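You operate a simulated robot arm through the tools that you are given. There is no shell and no other tool. Be economical: measure what you need, move in short steps, check, and stop when the job is done.

You are at the controls of a simulated robot arm. One attempt, no reset.

## Task
Give the dill pot its turn on the riser, wound to MID.
Fine: wind it down to LOW first; the small green pot comes off and stands on the bench end.

Only the result counts: the job must be done as asked and must still hold three seconds after the hand-in. Knocking over, shifting, dropping, spilling or breaking anything else fails it.

## Robot
A 7-joint arm with a two-finger parallel gripper, fixed in place. Base frame: the origin is at the foot of the arm, x ahead of it, y to its left, z up. Units: mm, degrees, N and s.
With the tool pointing down near the work surface it reaches from about 220 to 740 mm from the base axis. Its first joint turns from -166.0 to 166.0 degrees. Payload 1.57 kg.
The TCP is the grasp point between the finger pads, 30 mm short of the fingertips. In the tool frame z runs along the fingers and y along their closing line. The gripper opens to 110 mm. The fingers are 24 mm wide and 12 mm thick; the gripper's body (48 by 112 mm) begins 78 mm behind the TCP.
Orientation is told as [roll, pitch, yaw] about the base's x, y, z axes, in that order, counted from this pose: with the fingers straight down and closing along the base's y, the tool's x points along the base's -x, its y along +y and its z along -z.

## Interface
- The arm moves only by the tool jog_arm. Its argument "series" is a list of rows, each a list of 3 entries, a list of its own where there are three numbers: the turn, a rotation vector about the tool's x, y, z in degrees, then the shift along the tool's x, y, z in mm, then the finger opening in mm, from 0 to 110. In form: [[[rx, ry, rz], [dx, dy, dz], hand], ...]. A call has 1 to 20 rows; each row is the pose to reach, as a shift and turn from the pose commanded when the call began, along the tool's axes at that moment. Rows are played at 5 a second. More than 50 mm and 8.6 degrees between two rows, or a gripper value outside its range, and nothing of the call is played. A pose out of reach is approached as far as the arm can. The call stops where the force on the tool passes 40 N (or 10 N more than at its start, if that is more) or the arm is blocked; 0.2 s more then pass. Each finger travels about 45 mm/s and halts on what it meets, pressing with about 24 N; the grip force reading is that of the motor and also rises with nothing between the fingers. The clock runs only during rows and for 0.2 s after the last one: add rows that repeat a pose to give the fingers time. It gives the time, the measured TCP pose, the force on the tool (base axes), the opening and the grip force at its end, in the units of the frame above (readings bear some noise), with the torque about the TCP (base axes, N m) and any sound that the robot's microphone picked up, and new pictures: "show" is both (left out), scene, wrist or none.
- Cameras (640 x 400 px; columns grow to the right, rows downward): "scene" is fixed at [54.5, 653.5, 1587.4]; the picture's right is [-0.66, -0.75, 0.00], its down [-0.67, 0.60, -0.43] and it looks along [0.33, -0.29, -0.90] (base axes); focal length 258 px, centre (320, 200). "wrist" rides on the gripper at [70, 16, -141] in the tool frame; the picture's right is [-0.23, 0.97, 0.00], its down [-0.85, -0.20, -0.48] and it looks along [-0.47, -0.11, 0.88] (tool axes); focal length 222 px, centre (320, 200). There is no depth. A picture from a camera that has moved, and an enlarged one, comes with that camera's place and axes in the base frame and with its lens. The place of the scene camera against the robot may be out by one fixed shift of up to 25 mm in any direction.
- move_column(by): slides the trunk up (or, below 0, down) by that many mm; the arm rides with it, the base frame stays. It gives what a move gives, with no picture.
- close_up(camera, box): a new picture of the part [left, top, right, bottom] of that camera's present view, enlarged. The clock stands still meanwhile.
- job_done(): hands the job in; it is judged then, once.

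Go step by step. Nothing tells you positions but the pictures and the camera data: compare them with the known pose of the tool, close in by small moves and look again before you grip or let go. The budget is 120 turns and 200 pictures, counting those below and the enlarged ones. Unless the task says otherwise, let go and move clear before handing in, and close with one line.

The tools are called after "Call:" as a command line: name --argument value ..., lists and objects as JSON in quotes. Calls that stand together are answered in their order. jog_arm: Moves the arm, as the interface text tells. Its arguments: {"type":"object","properties":{"series":{"type":"array"},"show":{"type":"string","enum":["both","scene","wrist","none"]}},"required":["series"]} The other tools are called the same way: move_column (by) slides the trunk up or down; close_up (camera, box) takes an enlarged picture of a part of a camera's view; job_done () hands the job in.

At the start:

```text
time: 0.0
eef_pos: [398.0, 271.5, 1149.7]
tool_rot: [-0.1, 0.0, 0.0]
ft_force: [0.2, 0.3, -0.8]
moment: [0.03, 0.02, -0.01]
gripper_width: 110.0
gripper_force: 0.0
trunk travel left (down, up): [-525.0, 65.0]
```

scene: 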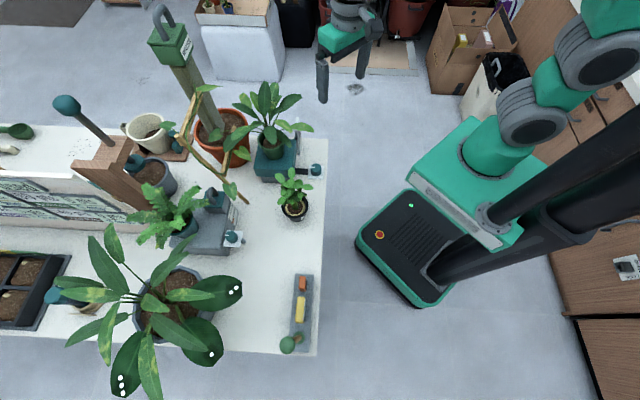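
wrist: 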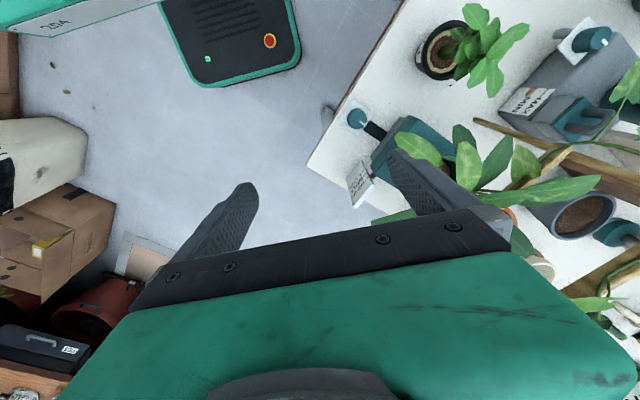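

I see a bench with several plants, two devices with knobs (a teal one and a grey one), and the arm high above. I'll enlarge the pictures to identify the riser, the pots and labels.

Call:
close_up --camera "scene" --box '[220, 70, 340, 145]'

Call:
close_up --camera "scene" --box '[120, 140, 330, 270]'

Call:
close_up --camera "wrist" --box '[320, 0, 640, 200]'

Call:
close_up --camera "scene" --box '[230, 130, 340, 200]'

```text
5.33 times, centred on (280, 108) of scene
camera zoom: at [54.5, 653.5, 1587.4], right [-0.66, -0.75, 0.0], down [-0.67, 0.6, -0.43], along [0.33, -0.29, -0.9], focal length 1376 px, centre (533, 693)
```

zoom: 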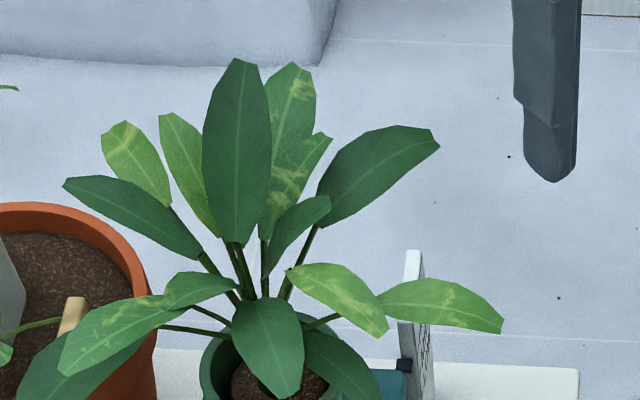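

```text
3.05 times, centred on (225, 205) of scene
camera zoom: at [54.5, 653.5, 1587.4], right [-0.66, -0.75, 0.0], down [-0.67, 0.6, -0.43], along [0.33, -0.29, -0.9], focal length 786 px, centre (610, 185)
```

zoom: 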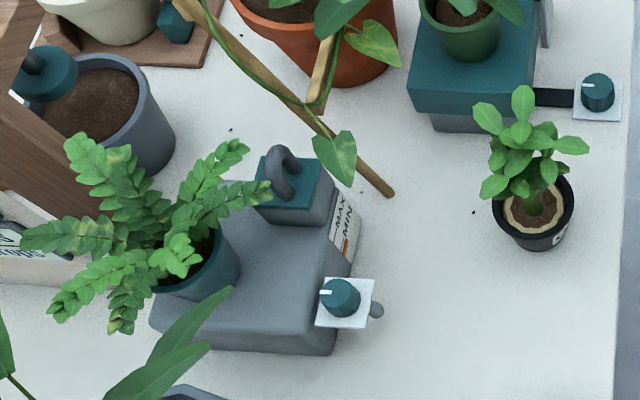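

```text
2.00 times, centred on (480, 100) of wrist
camera zoom: at [328.5, 287.8, 1292.3], right [0.23, 0.97, 0.0], down [0.85, -0.2, 0.48], along [0.47, -0.11, -0.88], focal length 444 px, centre (0, 400)
```

zoom: 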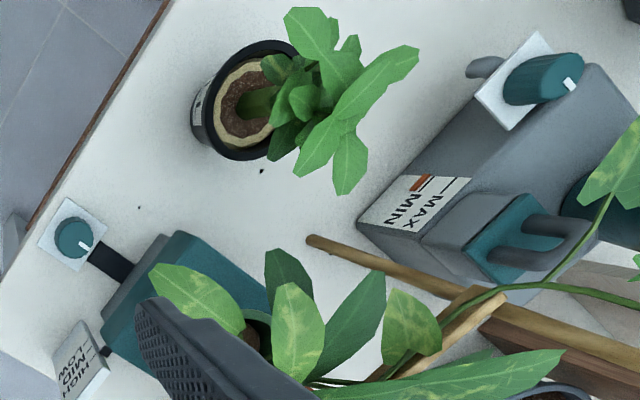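

```text
5.71 times, centred on (285, 165) of scene
camera zoom: at [54.5, 653.5, 1587.4], right [-0.66, -0.75, 0.0], down [-0.67, 0.6, -0.43], along [0.33, -0.29, -0.9], focal length 1475 px, centre (520, 400)
```

zoom: 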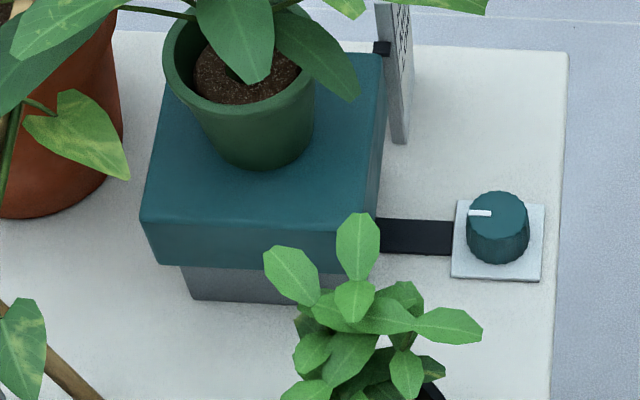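

The riser is the teal platform with the HIGH/MID/LOW scale and a knob; the green pot stands on it. I still need to find which pot is "dill" and examine the rest of the bench.

Call:
close_up --camera "wrist" --box '[400, 0, 540, 88]'

Call:
close_up --camera "scene" --box '[0, 100, 200, 225]'

Call:
close_up --camera "scene" --box '[180, 240, 340, 370]'

Call:
close_up --camera "scene" --box '[265, 160, 329, 230]'

Call:
close_up --camera "scene" --box '[120, 0, 280, 100]'

```text
4.55 times, centred on (470, 44) of wrist
camera zoom: at [328.5, 287.8, 1292.3], right [0.23, 0.97, 0.0], down [0.85, -0.2, 0.48], along [0.47, -0.11, -0.88], focal length 1010 px, centre (-362, 909)
```

zoom: 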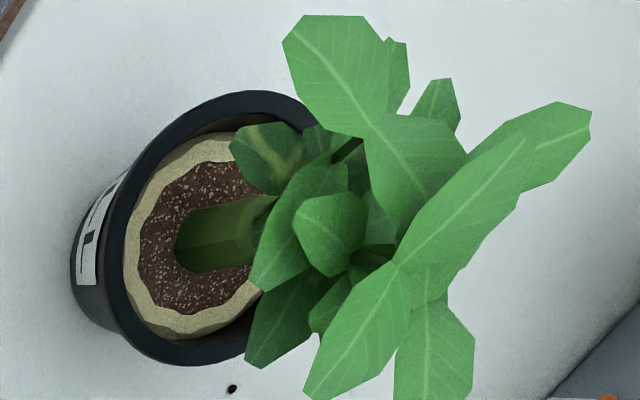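

```text
3.20 times, centred on (100, 162) of scene
camera zoom: at [54.5, 653.5, 1587.4], right [-0.66, -0.75, 0.0], down [-0.67, 0.6, -0.43], along [0.33, -0.29, -0.9], focal length 826 px, centre (1024, 320)
```

zoom: 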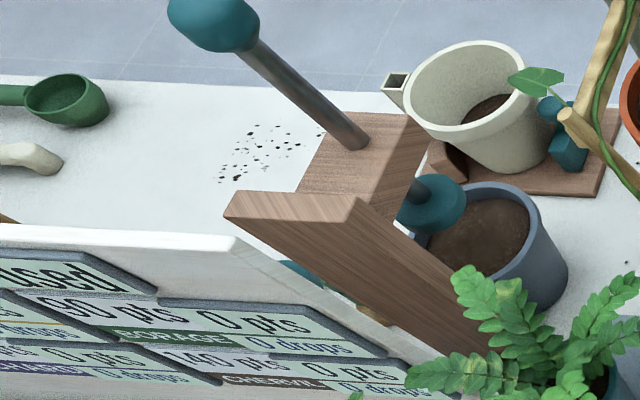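

```text
3.08 times, centred on (260, 305) of scene
camera zoom: at [54.5, 653.5, 1587.4], right [-0.66, -0.75, 0.0], down [-0.67, 0.6, -0.43], along [0.33, -0.29, -0.9], focal length 794 px, centre (505, -123)
```

zoom: 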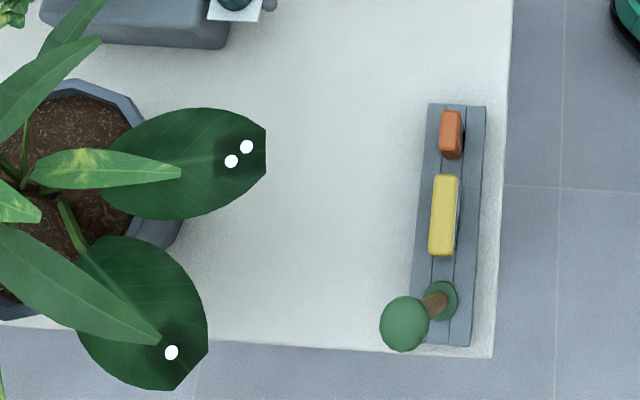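

```text
5.71 times, centred on (297, 195) of scene
camera zoom: at [54.5, 653.5, 1587.4], right [-0.66, -0.75, 0.0], down [-0.67, 0.6, -0.43], along [0.33, -0.29, -0.9], focal length 1475 px, centre (451, 229)
```

zoom: 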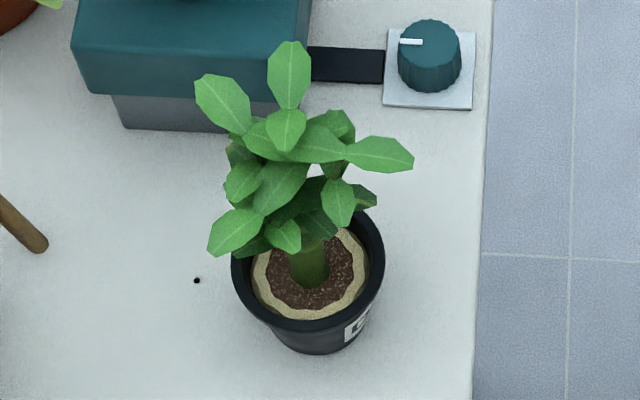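

```text
4.00 times, centred on (200, 50) of scene
camera zoom: at [54.5, 653.5, 1587.4], right [-0.66, -0.75, 0.0], down [-0.67, 0.6, -0.43], along [0.33, -0.29, -0.9], focal length 1032 px, centre (800, 800)
```

zoom: 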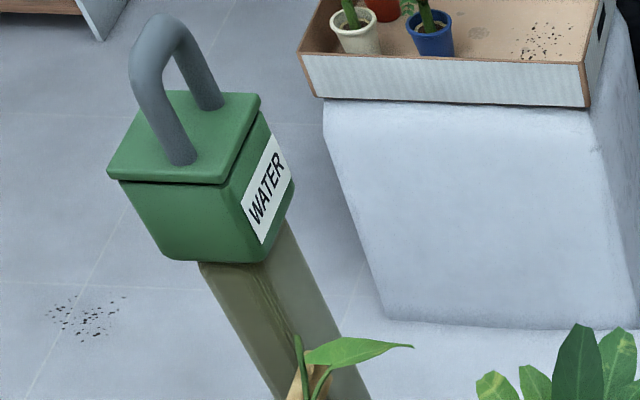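

The black-rimmed pot near (343, 498, 850) carries a label that is probably "DILL", and the riser knob is near (419, 346, 800). I'll turn the tool about 48° to line up with the bench (its edge runs diagonally), which also points the wrist camera at the pot label.

Call:
jog_arm --series '[[[0, 0, -8], [0, 0, 0], 110], [[0, 0, -16], [0, 0, 0], 110], [[0, 0, -24], [0, 0, 0], 110], [[0, 0, -32], [0, 0, 0], 110], [[0, 0, -40], [0, 0, 0], 110], [[0, 0, -48.5], [0, 0, 0], 110]]' --show "both"

```text
time: 1.4
eef_pos: [398.0, 271.7, 1150.0]
tool_rot: [-0.2, 0.0, 48.7]
ft_force: [0.6, 0.1, 0.0]
moment: [0.04, 0.01, 0.01]
gripper_width: 110.1
gripper_force: 0.0
trunk travel left (down, up): [-525.0, 65.0]
camera wrist: at [340.2, 229.8, 1292.1], right [-0.58, 0.81, 0.0], down [0.71, 0.51, 0.48], along [0.39, 0.28, -0.88], focal length 222 px, centre (320, 200)
```

scene: 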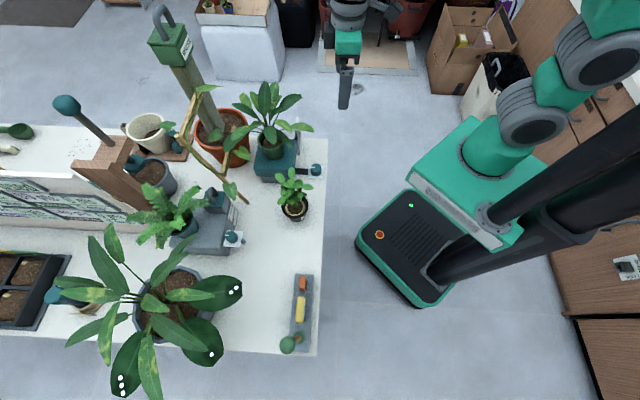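
wrist: 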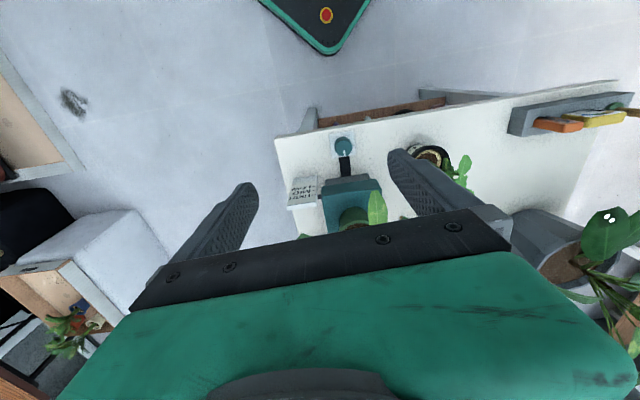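

The wrist view is now lined up with the bench, whose corner is near (497, 217). I'll look at the riser scale, knob and label details.

Call:
close_up --camera "wrist" --box '[270, 110, 400, 240]'

Call:
close_up --camera "wrist" --box '[390, 110, 490, 200]'

```text
3.08 times, centred on (335, 175) of wrist
camera zoom: at [340.2, 229.8, 1292.1], right [-0.58, 0.81, 0.0], down [0.71, 0.51, 0.48], along [0.39, 0.28, -0.88], focal length 684 px, centre (274, 277)
```

zoom: 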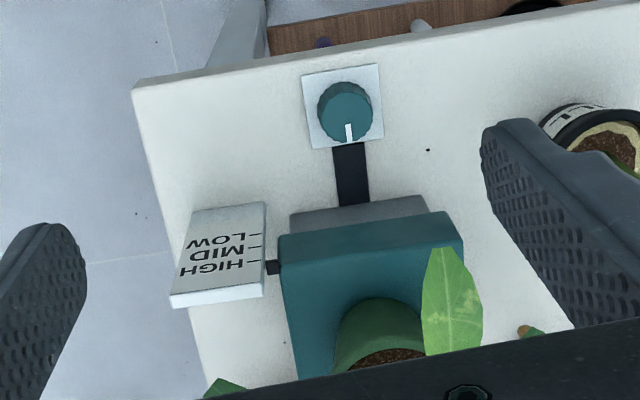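

```text
4.44 times, centred on (440, 155) of wrist
camera zoom: at [340.2, 229.8, 1292.1], right [-0.58, 0.81, 0.0], down [0.71, 0.51, 0.48], along [0.39, 0.28, -0.88], focal length 987 px, centre (-213, 400)
```

zoom: 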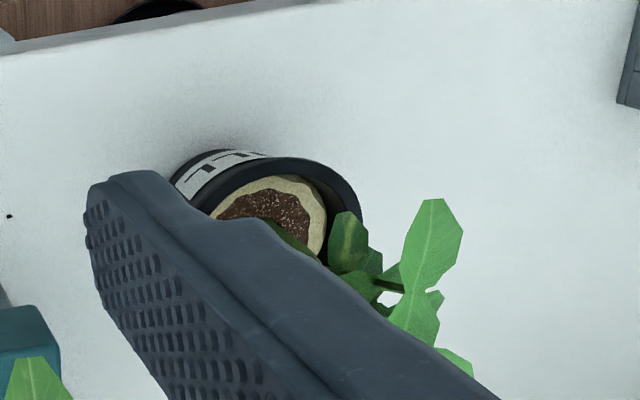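

The label ends in "…LL" (DILL), so the black pot is the dill pot, and the riser pointer stands at HIGH. The knob top is about (416, 345, 817). I'll lower the trunk while still clear of the bench, then approach the knob.

Call:
move_column --by -180

Call:
jog_arm --series '[[[0, 0, 0], [0, 0, 0], 110]]' --show "both"

```text
time: 3.4
eef_pos: [397.1, 272.3, 969.6]
tool_rot: [-0.1, 0.0, 48.5]
ft_force: [0.8, -0.5, -0.2]
moment: [0.01, 0.02, 0.01]
gripper_width: 110.1
gripper_force: 0.1
trunk travel left (down, up): [-345.0, 245.0]
```

```text
time: 3.8
eef_pos: [398.3, 272.0, 969.5]
tool_rot: [-0.1, 0.0, 48.6]
ft_force: [-0.5, 0.9, 0.6]
moment: [0.01, 0.03, -0.01]
gripper_width: 109.9
gripper_force: 0.0
trunk travel left (down, up): [-345.0, 245.0]
camera wrist: at [340.1, 229.9, 1112.1], right [-0.58, 0.82, 0.0], down [0.72, 0.51, 0.48], along [0.39, 0.28, -0.88], focal length 222 px, centre (320, 200)
```

scene: 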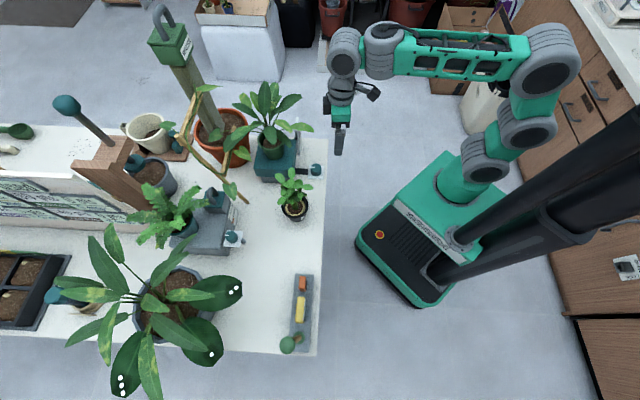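
wrist: 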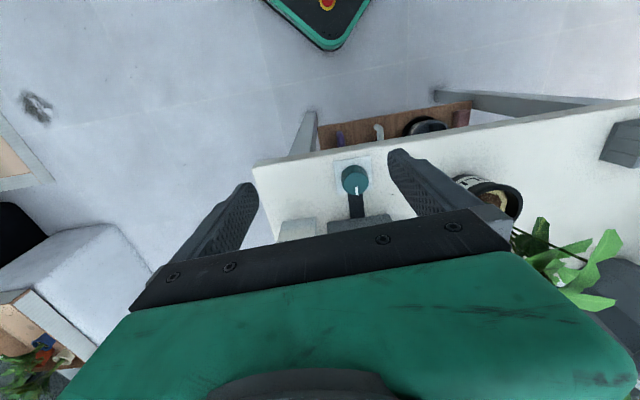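

The knob top triangulates to (415, 346, 818), but a leaf of the green pot seems to hang above it at z≈1030. I'll tilt the tool back so the hand stays on the robot side, which also gives the camera a side view of the riser.

Call:
jog_arm --series '[[[0, -8, 0], [0, 0, 0], 110], [[0, -16, 0], [0, 0, 0], 110], [[0, -24, 0], [0, 0, 0], 110], [[0, -32, 0], [0, 0, 0], 110], [[0, -40, 0], [0, 0, 0], 110], [[0, -48, 0], [0, 0, 0], 110]]' --show "both"

```text
time: 5.2
eef_pos: [397.2, 271.8, 970.8]
tool_rot: [0.0, -48.1, 48.5]
ft_force: [-0.2, 0.8, 0.0]
moment: [-0.03, 0.04, 0.0]
gripper_width: 110.1
gripper_force: 0.1
trunk travel left (down, up): [-345.0, 245.0]
camera wrist: at [285.1, 168.3, 1013.4], right [-0.63, 0.76, 0.17], down [0.29, 0.03, 0.96], along [0.72, 0.65, -0.24], focal length 222 px, centre (320, 200)
```

scene: 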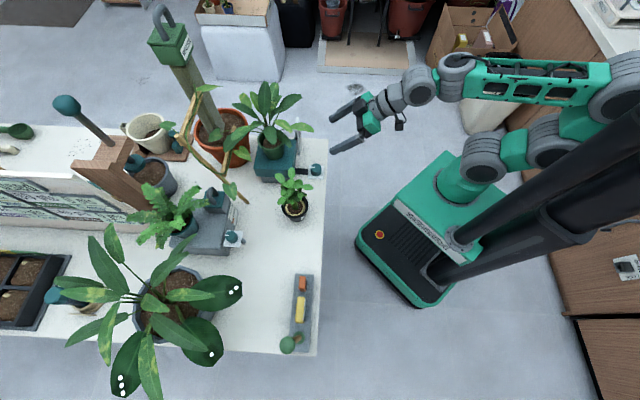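
wrist: 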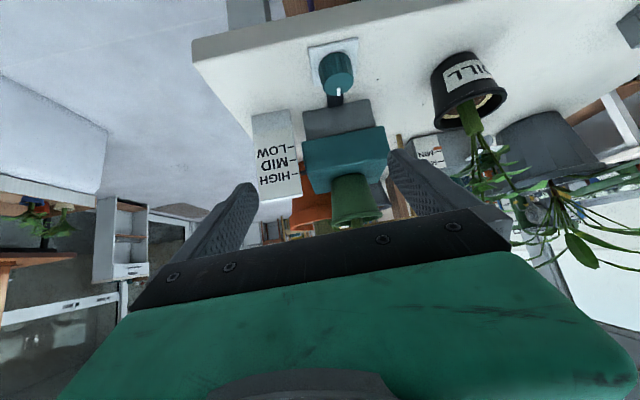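

The side view confirms DILL on the black pot, and shows the riser pointer at HIGH. I'll enlarge it for measuring.

Call:
close_up --camera "wrist" --box '[240, 30, 400, 240]'

Call:
close_up --camera "wrist" --box '[400, 30, 600, 270]'

Call:
close_up --camera "scene" --box '[220, 70, 400, 200]'

```text
1.90 times, centred on (320, 135) of wrist
camera zoom: at [285.1, 168.3, 1013.4], right [-0.63, 0.76, 0.17], down [0.29, 0.03, 0.96], along [0.72, 0.65, -0.24], focal length 423 px, centre (320, 324)
```

zoom: 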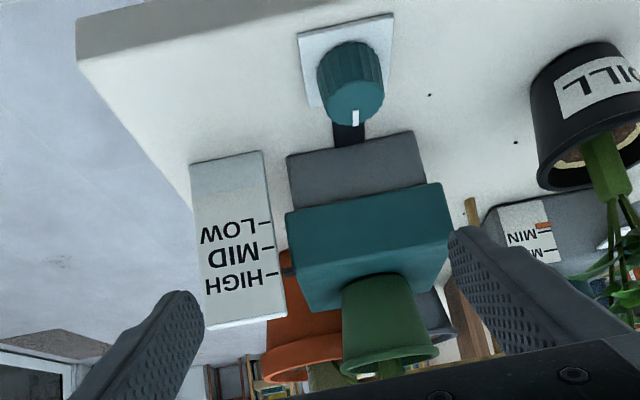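

```text
1.67 times, centred on (500, 150) of wrist
camera zoom: at [285.1, 168.3, 1013.4], right [-0.63, 0.76, 0.17], down [0.29, 0.03, 0.96], along [0.72, 0.65, -0.24], focal length 370 px, centre (20, 283)
```

zoom: 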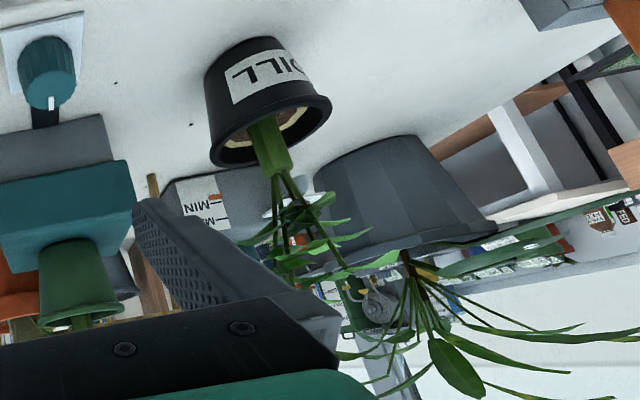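

```text
3.08 times, centred on (310, 135) of scene
camera zoom: at [54.5, 653.5, 1587.4], right [-0.66, -0.75, 0.0], down [-0.67, 0.6, -0.43], along [0.33, -0.29, -0.9], focal length 794 px, centre (351, 400)
```

zoom: 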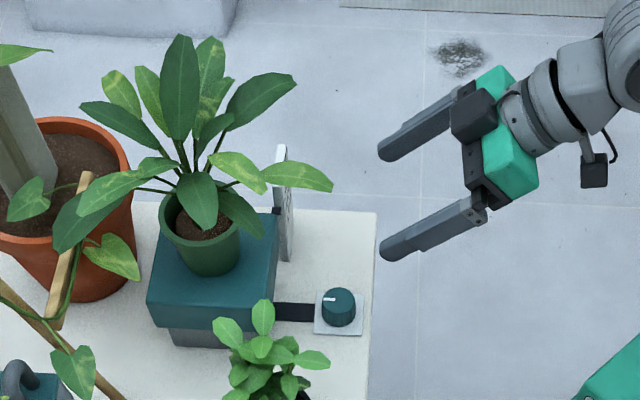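

Bench top is at z≈785, the knob is about 39 mm across with its axis at (415, 346) and its top at z≈818. I'll move to a pre-grasp 80 mm back along the tilted tool axis and check the alignment.

Call:
jog_arm --series '[[[0, 0, 0], [23, 12, 24], 100], [[0, 0, 0], [46, 23, 48], 80], [[0, 0, 0], [68, 35, 72], 70], [[0, 0, 0], [68, 35, 72], 70]]' --show "both"

```text
time: 6.2
eef_pos: [378.7, 300.2, 872.5]
tool_rot: [-0.2, -48.0, 48.6]
ft_force: [-0.1, -0.2, -0.7]
moment: [0.02, 0.0, -0.02]
gripper_width: 70.0
gripper_force: 0.0
trunk travel left (down, up): [-345.0, 245.0]
camera wrist: at [266.3, 197.1, 915.5], right [-0.63, 0.76, 0.17], down [0.29, 0.03, 0.96], along [0.72, 0.65, -0.24], focal length 222 px, centre (320, 200)
```

scene: 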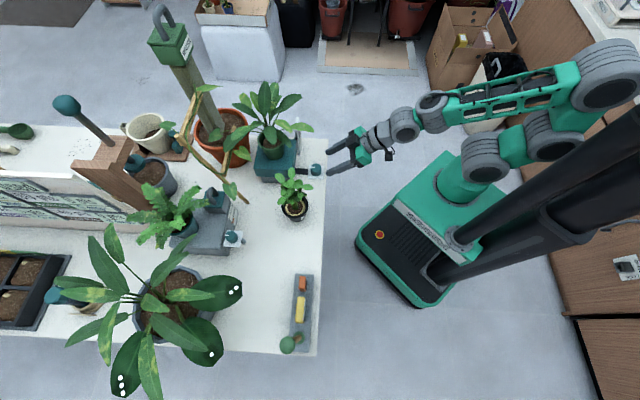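
wrist: 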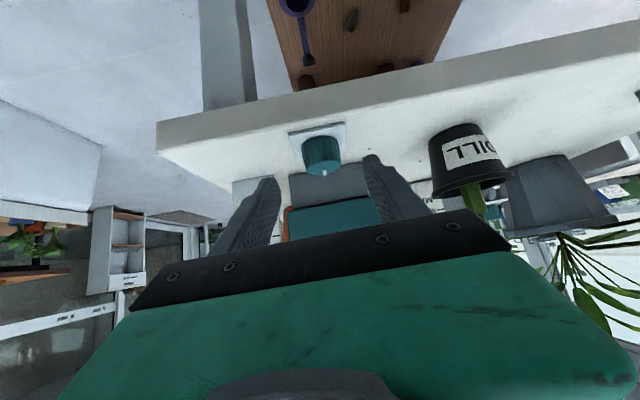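

Call:
close_up --camera "wrist" --box '[200, 100, 420, 240]'

```text
2.86 times, centred on (310, 170) of wrist
camera zoom: at [266.3, 197.1, 915.5], right [-0.63, 0.76, 0.17], down [0.29, 0.03, 0.96], along [0.72, 0.65, -0.24], focal length 635 px, centre (349, 286)
```

zoom: 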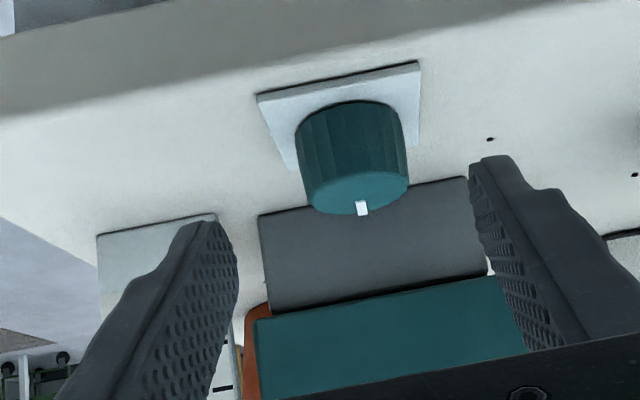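

The knob top is at about (415, 345.5, 829) and lies between the fingers. I'll advance along the tool axis so the pads straddle it, leaving the fingertips just off the plate.

Call:
jog_arm --series '[[[0, 0, 0], [-7, 2.7, 24], 70], [[0, 0, 0], [-7, 2.7, 48], 70], [[0, 0, 0], [-7, 2.7, 71], 70], [[0, 0, 0], [-7, 2.7, 71], 70]]' --show "both"

Call:
close_up --camera "wrist" --box '[200, 100, 420, 240]'

Call:
close_up --camera "scene" --box '[230, 110, 390, 210]'

```text
time: 7.2
eef_pos: [413.4, 344.2, 829.7]
tool_rot: [-0.1, -48.1, 48.6]
ft_force: [-0.8, -1.8, 4.5]
moment: [0.11, 0.12, 0.06]
gripper_width: 69.9
gripper_force: 0.0
trunk travel left (down, up): [-345.0, 245.0]
camera wrist: at [300.8, 241.1, 872.4], right [-0.63, 0.76, 0.17], down [0.29, 0.03, 0.96], along [0.72, 0.65, -0.24], focal length 222 px, centre (320, 200)
```

scene: 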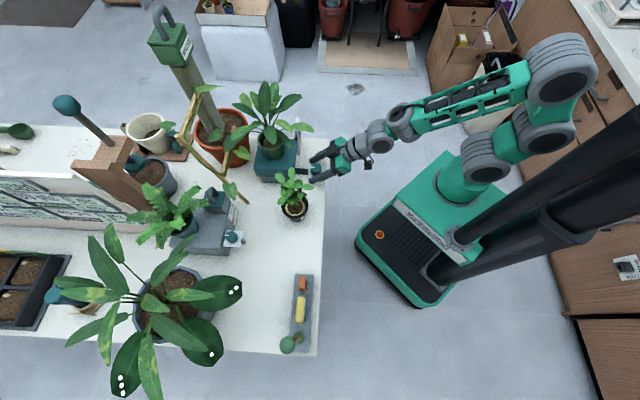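
wrist: 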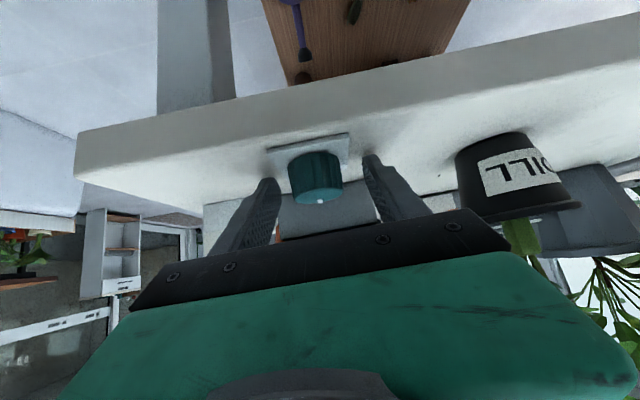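

```text
2.86 times, centred on (310, 170) of wrist
camera zoom: at [300.8, 241.1, 872.4], right [-0.63, 0.76, 0.17], down [0.29, 0.03, 0.96], along [0.72, 0.65, -0.24], focal length 635 px, centre (349, 286)
```

zoom: 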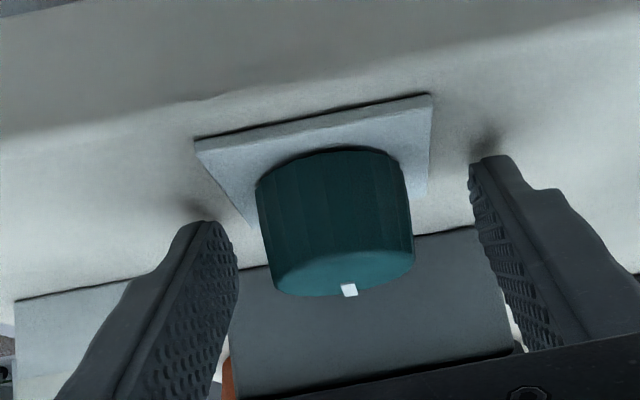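

```text
4.00 times, centred on (310, 160) of scene
camera zoom: at [54.5, 653.5, 1587.4], right [-0.66, -0.75, 0.0], down [-0.67, 0.6, -0.43], along [0.33, -0.29, -0.9], focal length 1032 px, centre (360, 360)
```

zoom: 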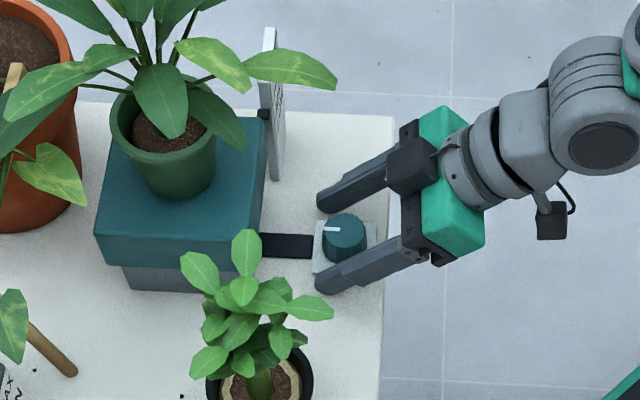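

The pads straddle the knob centrally, with a slight 4.5 N touch on the bench. I'll lift 4 mm and close on the knob.

Call:
jog_arm --series '[[[0, 0, 0], [-3, 0, -2.7], 70], [[0, 0, 0], [-3, 0, -2.7], 50], [[0, 0, 0], [-3, 0, -2.7], 25], [[0, 0, 0], [-3, 0, -2.7], 25], [[0, 0, 0], [-3, 0, -2.7], 25]]' --show "wrist"

```text
time: 8.4
eef_pos: [415.5, 343.1, 832.3]
tool_rot: [0.0, -48.0, 48.5]
ft_force: [8.5, -6.9, -2.4]
moment: [-0.43, -0.45, -0.34]
gripper_width: 53.6
gripper_force: 38.3
trunk travel left (down, up): [-345.0, 245.0]
camera wrist: at [302.1, 240.0, 876.5], right [-0.63, 0.76, 0.17], down [0.29, 0.03, 0.96], along [0.72, 0.65, -0.24], focal length 222 px, centre (320, 200)
```

wrist: 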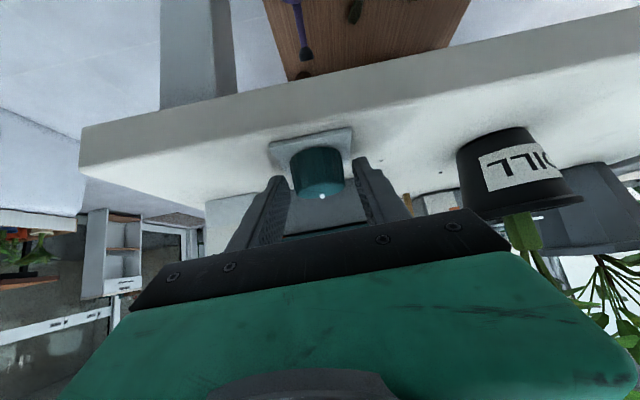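

The fingers stopped at 53.6 mm, wider than the knob, so they may be on the plate. I'll look closely.

Call:
close_up --camera "wrist" --box '[220, 110, 420, 240]'

Call:
close_up --camera "scene" --box '[280, 140, 360, 190]'

```text
3.08 times, centred on (320, 175) of wrist
camera zoom: at [302.1, 240.0, 876.5], right [-0.63, 0.76, 0.17], down [0.29, 0.03, 0.96], along [0.72, 0.65, -0.24], focal length 684 px, centre (320, 277)
```

zoom: 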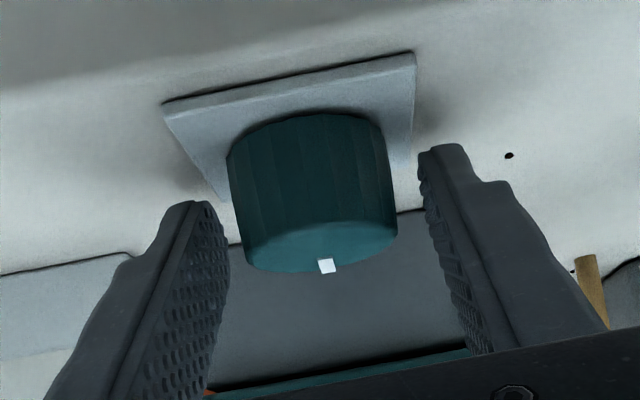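

```text
8.00 times, centred on (320, 165) of scene
camera zoom: at [54.5, 653.5, 1587.4], right [-0.66, -0.75, 0.0], down [-0.67, 0.6, -0.43], along [0.33, -0.29, -0.9], focal length 2064 px, centre (320, 480)
```

zoom: 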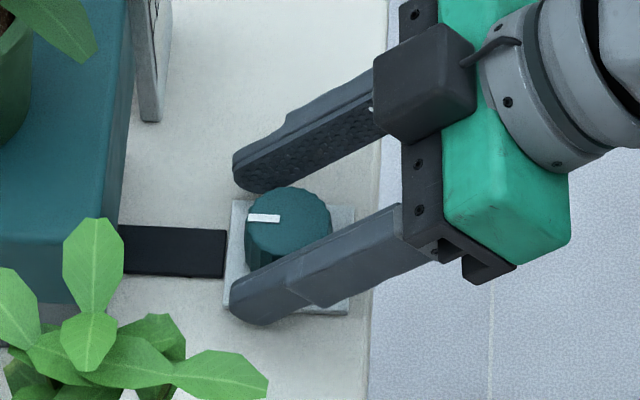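

The fingertips caught the edge of the knob's base plate. I'll reopen, go up and back a bit, and grip the knob above the plate.

Call:
jog_arm --series '[[[0, 0, 0], [0, 0, 0], 62], [[0, 0, 0], [-0.5, 0, -8.5], 70], [[0, 0, 0], [-0.5, 0, -8.5], 55], [[0, 0, 0], [-0.5, 0, -8.5], 25], [[0, 0, 0], [-0.5, 0, -8.5], 25], [[0, 0, 0], [-0.5, 0, -8.5], 25]]' --show "wrist"

Call:
close_up --camera "wrist" --box '[220, 110, 420, 240]'

```text
time: 9.8
eef_pos: [410.7, 339.5, 838.4]
tool_rot: [-0.2, -47.9, 48.5]
ft_force: [9.8, -8.5, 0.8]
moment: [-0.11, -0.11, -0.07]
gripper_width: 36.5
gripper_force: 30.4
trunk travel left (down, up): [-345.0, 245.0]
camera wrist: at [297.5, 236.0, 882.5], right [-0.63, 0.76, 0.17], down [0.29, 0.03, 0.96], along [0.72, 0.65, -0.24], focal length 222 px, centre (320, 200)
```

wrist: 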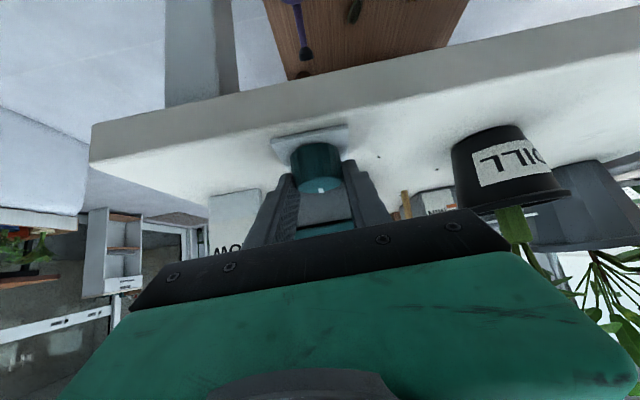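

```text
3.08 times, centred on (320, 175) of wrist
camera zoom: at [297.5, 236.0, 882.5], right [-0.63, 0.76, 0.17], down [0.29, 0.03, 0.96], along [0.72, 0.65, -0.24], focal length 684 px, centre (320, 277)
```

zoom: 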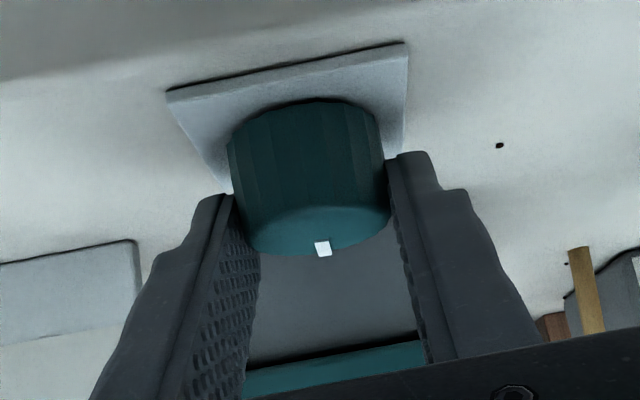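

The knob is gripped (36.5 mm). I'll turn it 15° counter-clockwise (seen from above) about its own axis as a test and see how the riser reacts.

Call:
jog_arm --series '[[[0, 0, 0], [0, -1, 0], 25], [[-5.6, 0, -5.0], [0, -1.9, 0], 25], [[-11.1, 0, -10.0], [-0.1, -2.7, 0.1], 25], [[-11.1, 0, -10.0], [-0.1, -2.7, 0.1], 25]]' --show "both"

Call:
close_up --camera "wrist" --box '[220, 110, 420, 240]'

Call:
close_up --camera "scene" --box '[230, 110, 390, 210]'

```text
time: 10.8
eef_pos: [410.9, 337.3, 838.9]
tool_rot: [-0.1, -47.9, 63.5]
ft_force: [2.7, -13.7, 7.2]
moment: [-0.81, 0.26, -0.06]
gripper_width: 36.3
gripper_force: 42.8
trunk travel left (down, up): [-345.0, 245.0]
camera wrist: at [329.8, 209.0, 882.7], right [-0.8, 0.57, 0.17], down [0.27, 0.11, 0.96], along [0.53, 0.81, -0.24], focal length 222 px, centre (320, 200)
```

scene: 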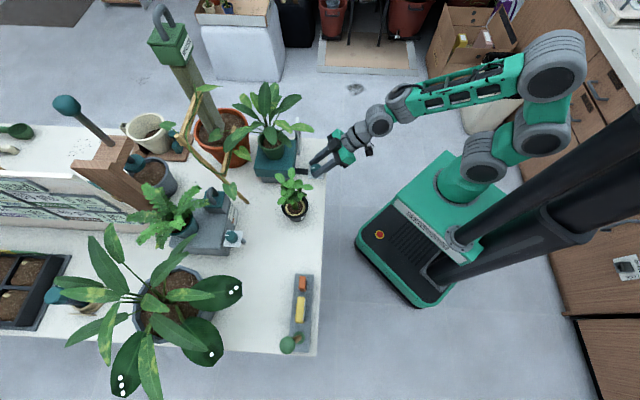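
wrist: 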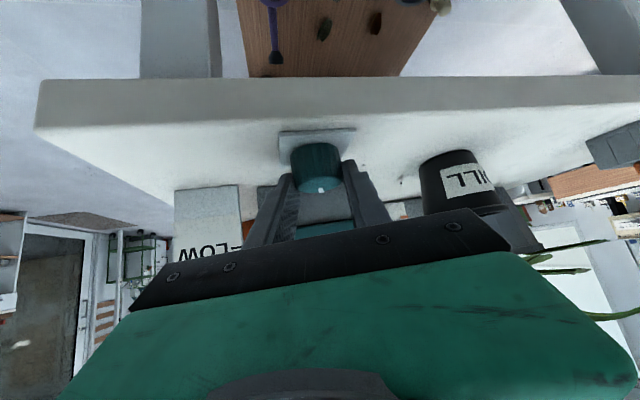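

```text
3.08 times, centred on (320, 175) of wrist
camera zoom: at [329.8, 209.0, 882.7], right [-0.8, 0.57, 0.17], down [0.27, 0.11, 0.96], along [0.53, 0.81, -0.24], focal length 684 px, centre (320, 277)
```

zoom: 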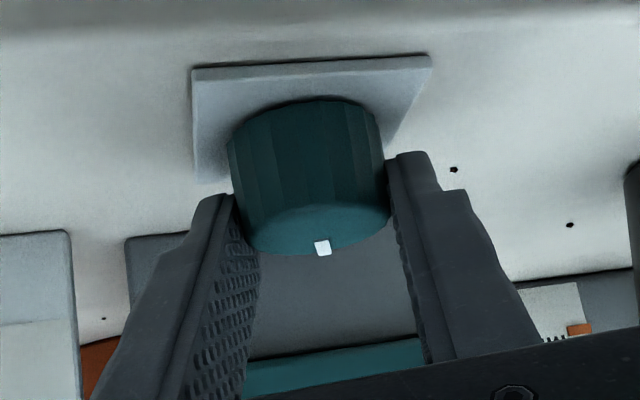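

```text
4.00 times, centred on (310, 160) of scene
camera zoom: at [54.5, 653.5, 1587.4], right [-0.66, -0.75, 0.0], down [-0.67, 0.6, -0.43], along [0.33, -0.29, -0.9], focal length 1032 px, centre (360, 360)
```

zoom: 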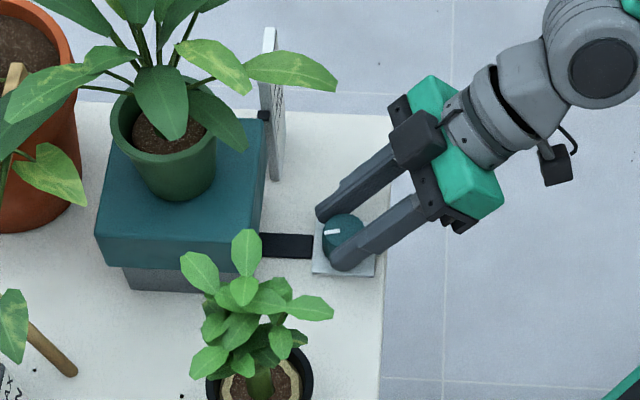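

The knob turned with the hand, but the riser shows no clear change yet. I'll continue another 30° the same way and compare.

Call:
jog_arm --series '[[[-5.6, 0, -5.0], [0.5, -0.9, -0.5], 25], [[-11.1, 0, -10.0], [0.6, -1.7, -0.6], 25], [[-16.7, 0, -15.1], [0.4, -2.5, -0.4], 25], [[-22.3, 0, -20.1], [0.2, -3.3, -0.2], 25], [[-22.3, 0, -20.1], [0.2, -3.3, -0.2], 25]]' --show "wrist"

Call:
close_up --camera "wrist" --box '[140, 110, 420, 280]'

Call:
close_up --camera "scene" --box '[230, 110, 390, 210]'

```text
time: 12.0
eef_pos: [415.9, 336.5, 839.8]
tool_rot: [-0.2, -47.9, 93.8]
ft_force: [9.2, -2.6, 5.5]
moment: [0.52, 0.15, -0.04]
gripper_width: 36.5
gripper_force: 43.2
trunk travel left (down, up): [-345.0, 245.0]
camera wrist: at [409.0, 184.3, 882.7], right [-0.98, 0.09, 0.17], down [0.18, 0.23, 0.96], along [0.05, 0.97, -0.24], focal length 222 px, centre (320, 200)
```

wrist: 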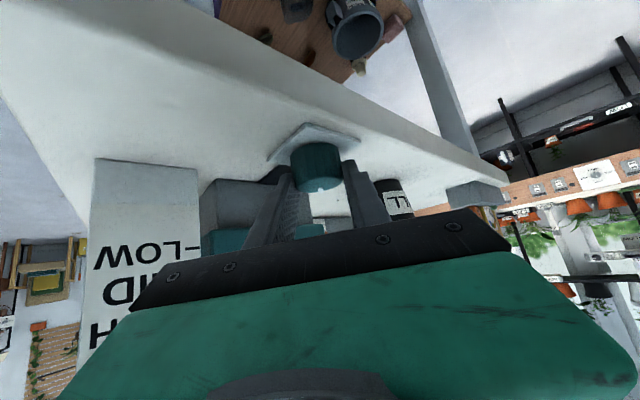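

```text
2.29 times, centred on (280, 195) of wrist
camera zoom: at [409.0, 184.3, 882.7], right [-0.98, 0.09, 0.17], down [0.18, 0.23, 0.96], along [0.05, 0.97, -0.24], focal length 508 px, centre (411, 211)
```

zoom: 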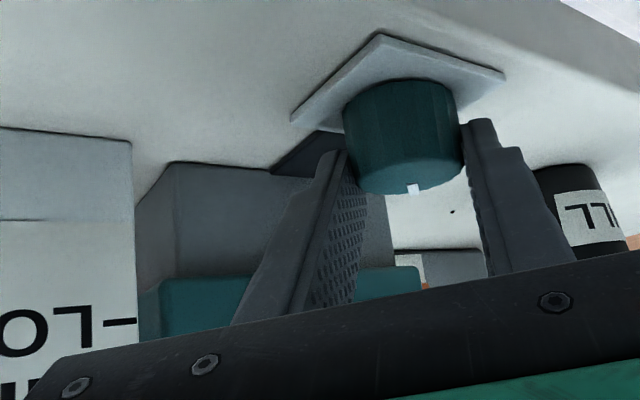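

```text
4.00 times, centred on (310, 160) of scene
camera zoom: at [54.5, 653.5, 1587.4], right [-0.66, -0.75, 0.0], down [-0.67, 0.6, -0.43], along [0.33, -0.29, -0.9], focal length 1032 px, centre (360, 360)
```

zoom: 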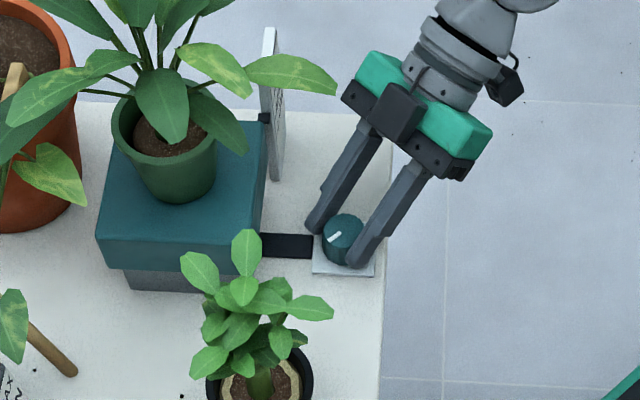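

The riser has dropped a little, so counter-clockwise lowers it. I'll open, swing back 72° around the knob, and grip again for a bigger turn.

Call:
jog_arm --series '[[[0, 0, 0], [0, 0, 0], 62], [[0, 0, 0], [0, 0, 0], 62], [[5.9, 0, 5.4], [0, 1.04, 0], 62], [[11.9, 0, 10.7], [-0.2, 2.07, 0.2], 62], [[17.8, 0, 16.1], [-0.43, 3.05, 0.48], 62], [[23.8, 0, 21.4], [-0.76, 3.97, 0.85], 62], [[29.7, 0, 26.8], [-1.17, 4.82, 1.3], 62], [[35.7, 0, 32.1], [-1.66, 5.57, 1.84], 62], [[41.6, 0, 37.5], [-2.2, 6.22, 2.46], 62], [[47.6, 0, 42.8], [-2.8, 6.74, 3.13], 62], [[53.5, 0, 48.2], [-3.47, 7.13, 3.85], 62], [[53.5, 0, 48.2], [-3.47, 7.13, 3.85], 62]]' --show "wrist"

Call:
close_up --camera "wrist" --box '[220, 110, 420, 240]'

Call:
close_up --camera "scene" --box '[230, 110, 390, 210]'

```text
time: 14.6
eef_pos: [406.0, 342.4, 839.4]
tool_rot: [-0.1, -48.1, 21.5]
ft_force: [0.6, 0.5, -0.3]
moment: [0.02, 0.01, 0.0]
gripper_width: 62.0
gripper_force: 0.1
trunk travel left (down, up): [-345.0, 245.0]
camera wrist: at [259.6, 301.5, 882.0], right [-0.21, 0.96, 0.17], down [0.27, -0.11, 0.96], along [0.94, 0.25, -0.24], focal length 222 px, centre (320, 200)
```

wrist: 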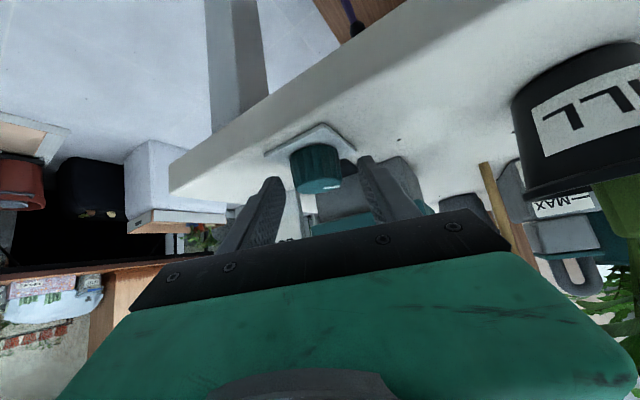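

```text
3.08 times, centred on (320, 175) of wrist
camera zoom: at [259.6, 301.5, 882.0], right [-0.21, 0.96, 0.17], down [0.27, -0.11, 0.96], along [0.94, 0.25, -0.24], focal length 684 px, centre (320, 277)
```

zoom: 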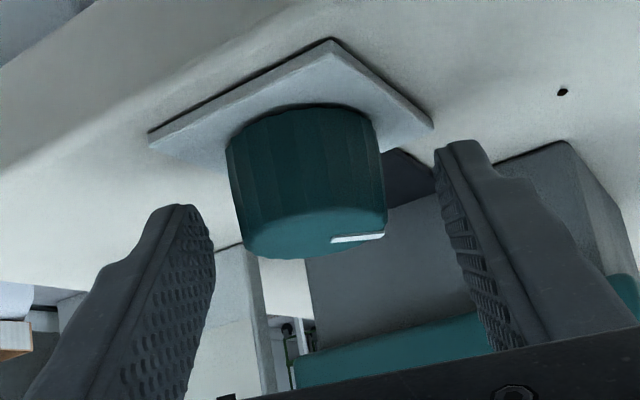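

```text
4.00 times, centred on (310, 160) of scene
camera zoom: at [54.5, 653.5, 1587.4], right [-0.66, -0.75, 0.0], down [-0.67, 0.6, -0.43], along [0.33, -0.29, -0.9], focal length 1032 px, centre (360, 360)
```

zoom: 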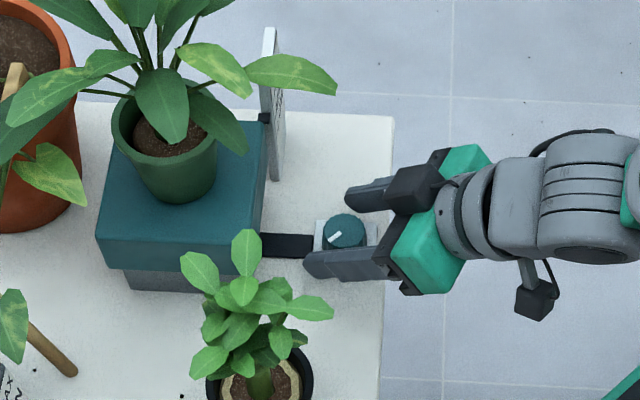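

Centred on the knob again. I'll close and turn it 72° counter-clockwise.

Call:
jog_arm --series '[[[0, 0, 0], [0, -1, 0], 40], [[0, 0, 0], [0, -1, 0], 25], [[0, 0, 0], [0, -1, 0], 25], [[-5.9, 0, -5.4], [0, -2.04, 0], 25], [[-11.9, 0, -10.7], [-0.2, -3.07, 0.2], 25], [[-17.8, 0, -16.1], [-0.43, -4.05, 0.48], 25], [[-23.8, 0, -21.4], [-0.76, -4.97, 0.85], 25], [[-29.7, 0, -26.8], [-1.17, -5.82, 1.3], 25], [[-35.7, 0, -32.1], [-1.66, -6.57, 1.84], 25], [[-41.6, 0, -37.5], [-2.2, -7.22, 2.46], 25], [[-47.6, 0, -42.8], [-2.8, -7.74, 3.13], 25], [[-53.5, 0, -48.2], [-3.47, -8.13, 3.85], 25], [[-53.5, 0, -48.2], [-3.47, -8.13, 3.85], 25]]' --show "none"

Call:
close_up --camera "scene" --box '[230, 110, 390, 210]'

```text
time: 17.4
eef_pos: [415.1, 336.3, 839.6]
tool_rot: [0.0, -47.9, 93.5]
ft_force: [3.8, -6.1, -7.2]
moment: [0.16, 0.06, -0.02]
gripper_width: 36.3
gripper_force: 42.5
trunk travel left (down, up): [-345.0, 245.0]
```

```text
4.00 times, centred on (310, 160) of scene
camera zoom: at [54.5, 653.5, 1587.4], right [-0.66, -0.75, 0.0], down [-0.67, 0.6, -0.43], along [0.33, -0.29, -0.9], focal length 1032 px, centre (360, 360)
```

zoom: 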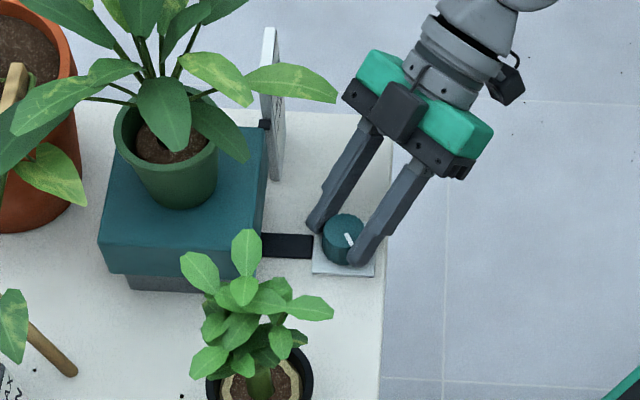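

It dropped further (pointer and platform edge moved down). I'll repeat: open, swing back, re-grip.

Call:
jog_arm --series '[[[0, 0, 0], [0, 0, 0], 62], [[0, 0, 0], [0, 0, 0], 62], [[5.9, 0, 5.4], [0, 1.04, 0], 62], [[11.9, 0, 10.7], [-0.2, 2.07, 0.2], 62], [[17.8, 0, 16.1], [-0.43, 3.05, 0.48], 62], [[23.8, 0, 21.4], [-0.76, 3.97, 0.85], 62], [[29.7, 0, 26.8], [-1.17, 4.82, 1.3], 62], [[35.7, 0, 32.1], [-1.66, 5.57, 1.84], 62], [[41.6, 0, 37.5], [-2.2, 6.22, 2.46], 62], [[47.6, 0, 42.8], [-2.8, 6.74, 3.13], 62], [[53.5, 0, 48.2], [-3.47, 7.13, 3.85], 62], [[53.5, 0, 48.2], [-3.47, 7.13, 3.85], 40], [[53.5, 0, 48.2], [-3.47, 7.13, 3.85], 25], [[53.5, 0, 48.2], [-3.47, 7.13, 3.85], 25]]' --show "none"

Call:
jog_arm --series '[[[-5.9, 0, -5.4], [0, -1.04, 0], 25], [[-11.9, 0, -10.7], [-0.2, -2.07, 0.2], 25], [[-17.8, 0, -16.1], [-0.43, -3.05, 0.48], 25], [[-23.8, 0, -21.4], [-0.76, -3.97, 0.85], 25], [[-29.7, 0, -26.8], [-1.17, -4.82, 1.3], 25], [[-35.7, 0, -32.1], [-1.66, -5.57, 1.84], 25], [[-41.6, 0, -37.5], [-2.2, -6.22, 2.46], 25], [[-47.6, 0, -42.8], [-2.8, -6.74, 3.13], 25], [[-53.5, 0, -48.2], [-3.47, -7.13, 3.85], 25], [[-53.5, 0, -48.2], [-3.47, -7.13, 3.85], 25]]' --show "wrist"

Call:
close_up --camera "scene" --box '[230, 110, 390, 210]'

```text
time: 20.4
eef_pos: [407.3, 341.8, 838.4]
tool_rot: [0.0, -47.9, 21.5]
ft_force: [0.3, -3.2, 1.3]
moment: [-0.14, -0.15, 0.0]
gripper_width: 36.8
gripper_force: 25.3
trunk travel left (down, up): [-345.0, 245.0]
```

```text
time: 22.6
eef_pos: [415.3, 335.6, 838.6]
tool_rot: [-0.2, -48.0, 93.7]
ft_force: [5.6, -3.7, 4.2]
moment: [0.81, -0.17, -0.02]
gripper_width: 36.3
gripper_force: 42.6
trunk travel left (down, up): [-345.0, 245.0]
camera wrist: at [409.0, 183.4, 882.9], right [-0.98, 0.09, 0.17], down [0.18, 0.23, 0.96], along [0.05, 0.97, -0.24], focal length 222 px, centre (320, 200)
```

wrist: 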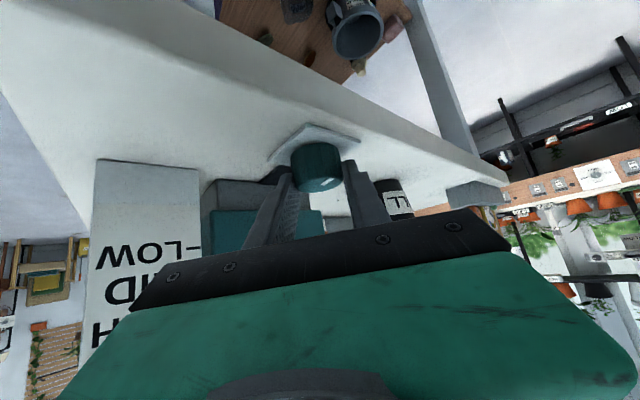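

```text
4.00 times, centred on (310, 160) of scene
camera zoom: at [54.5, 653.5, 1587.4], right [-0.66, -0.75, 0.0], down [-0.67, 0.6, -0.43], along [0.33, -0.29, -0.9], focal length 1032 px, centre (360, 360)
```

zoom: 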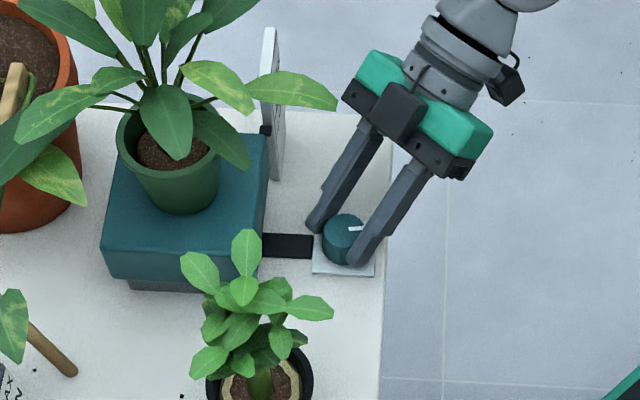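

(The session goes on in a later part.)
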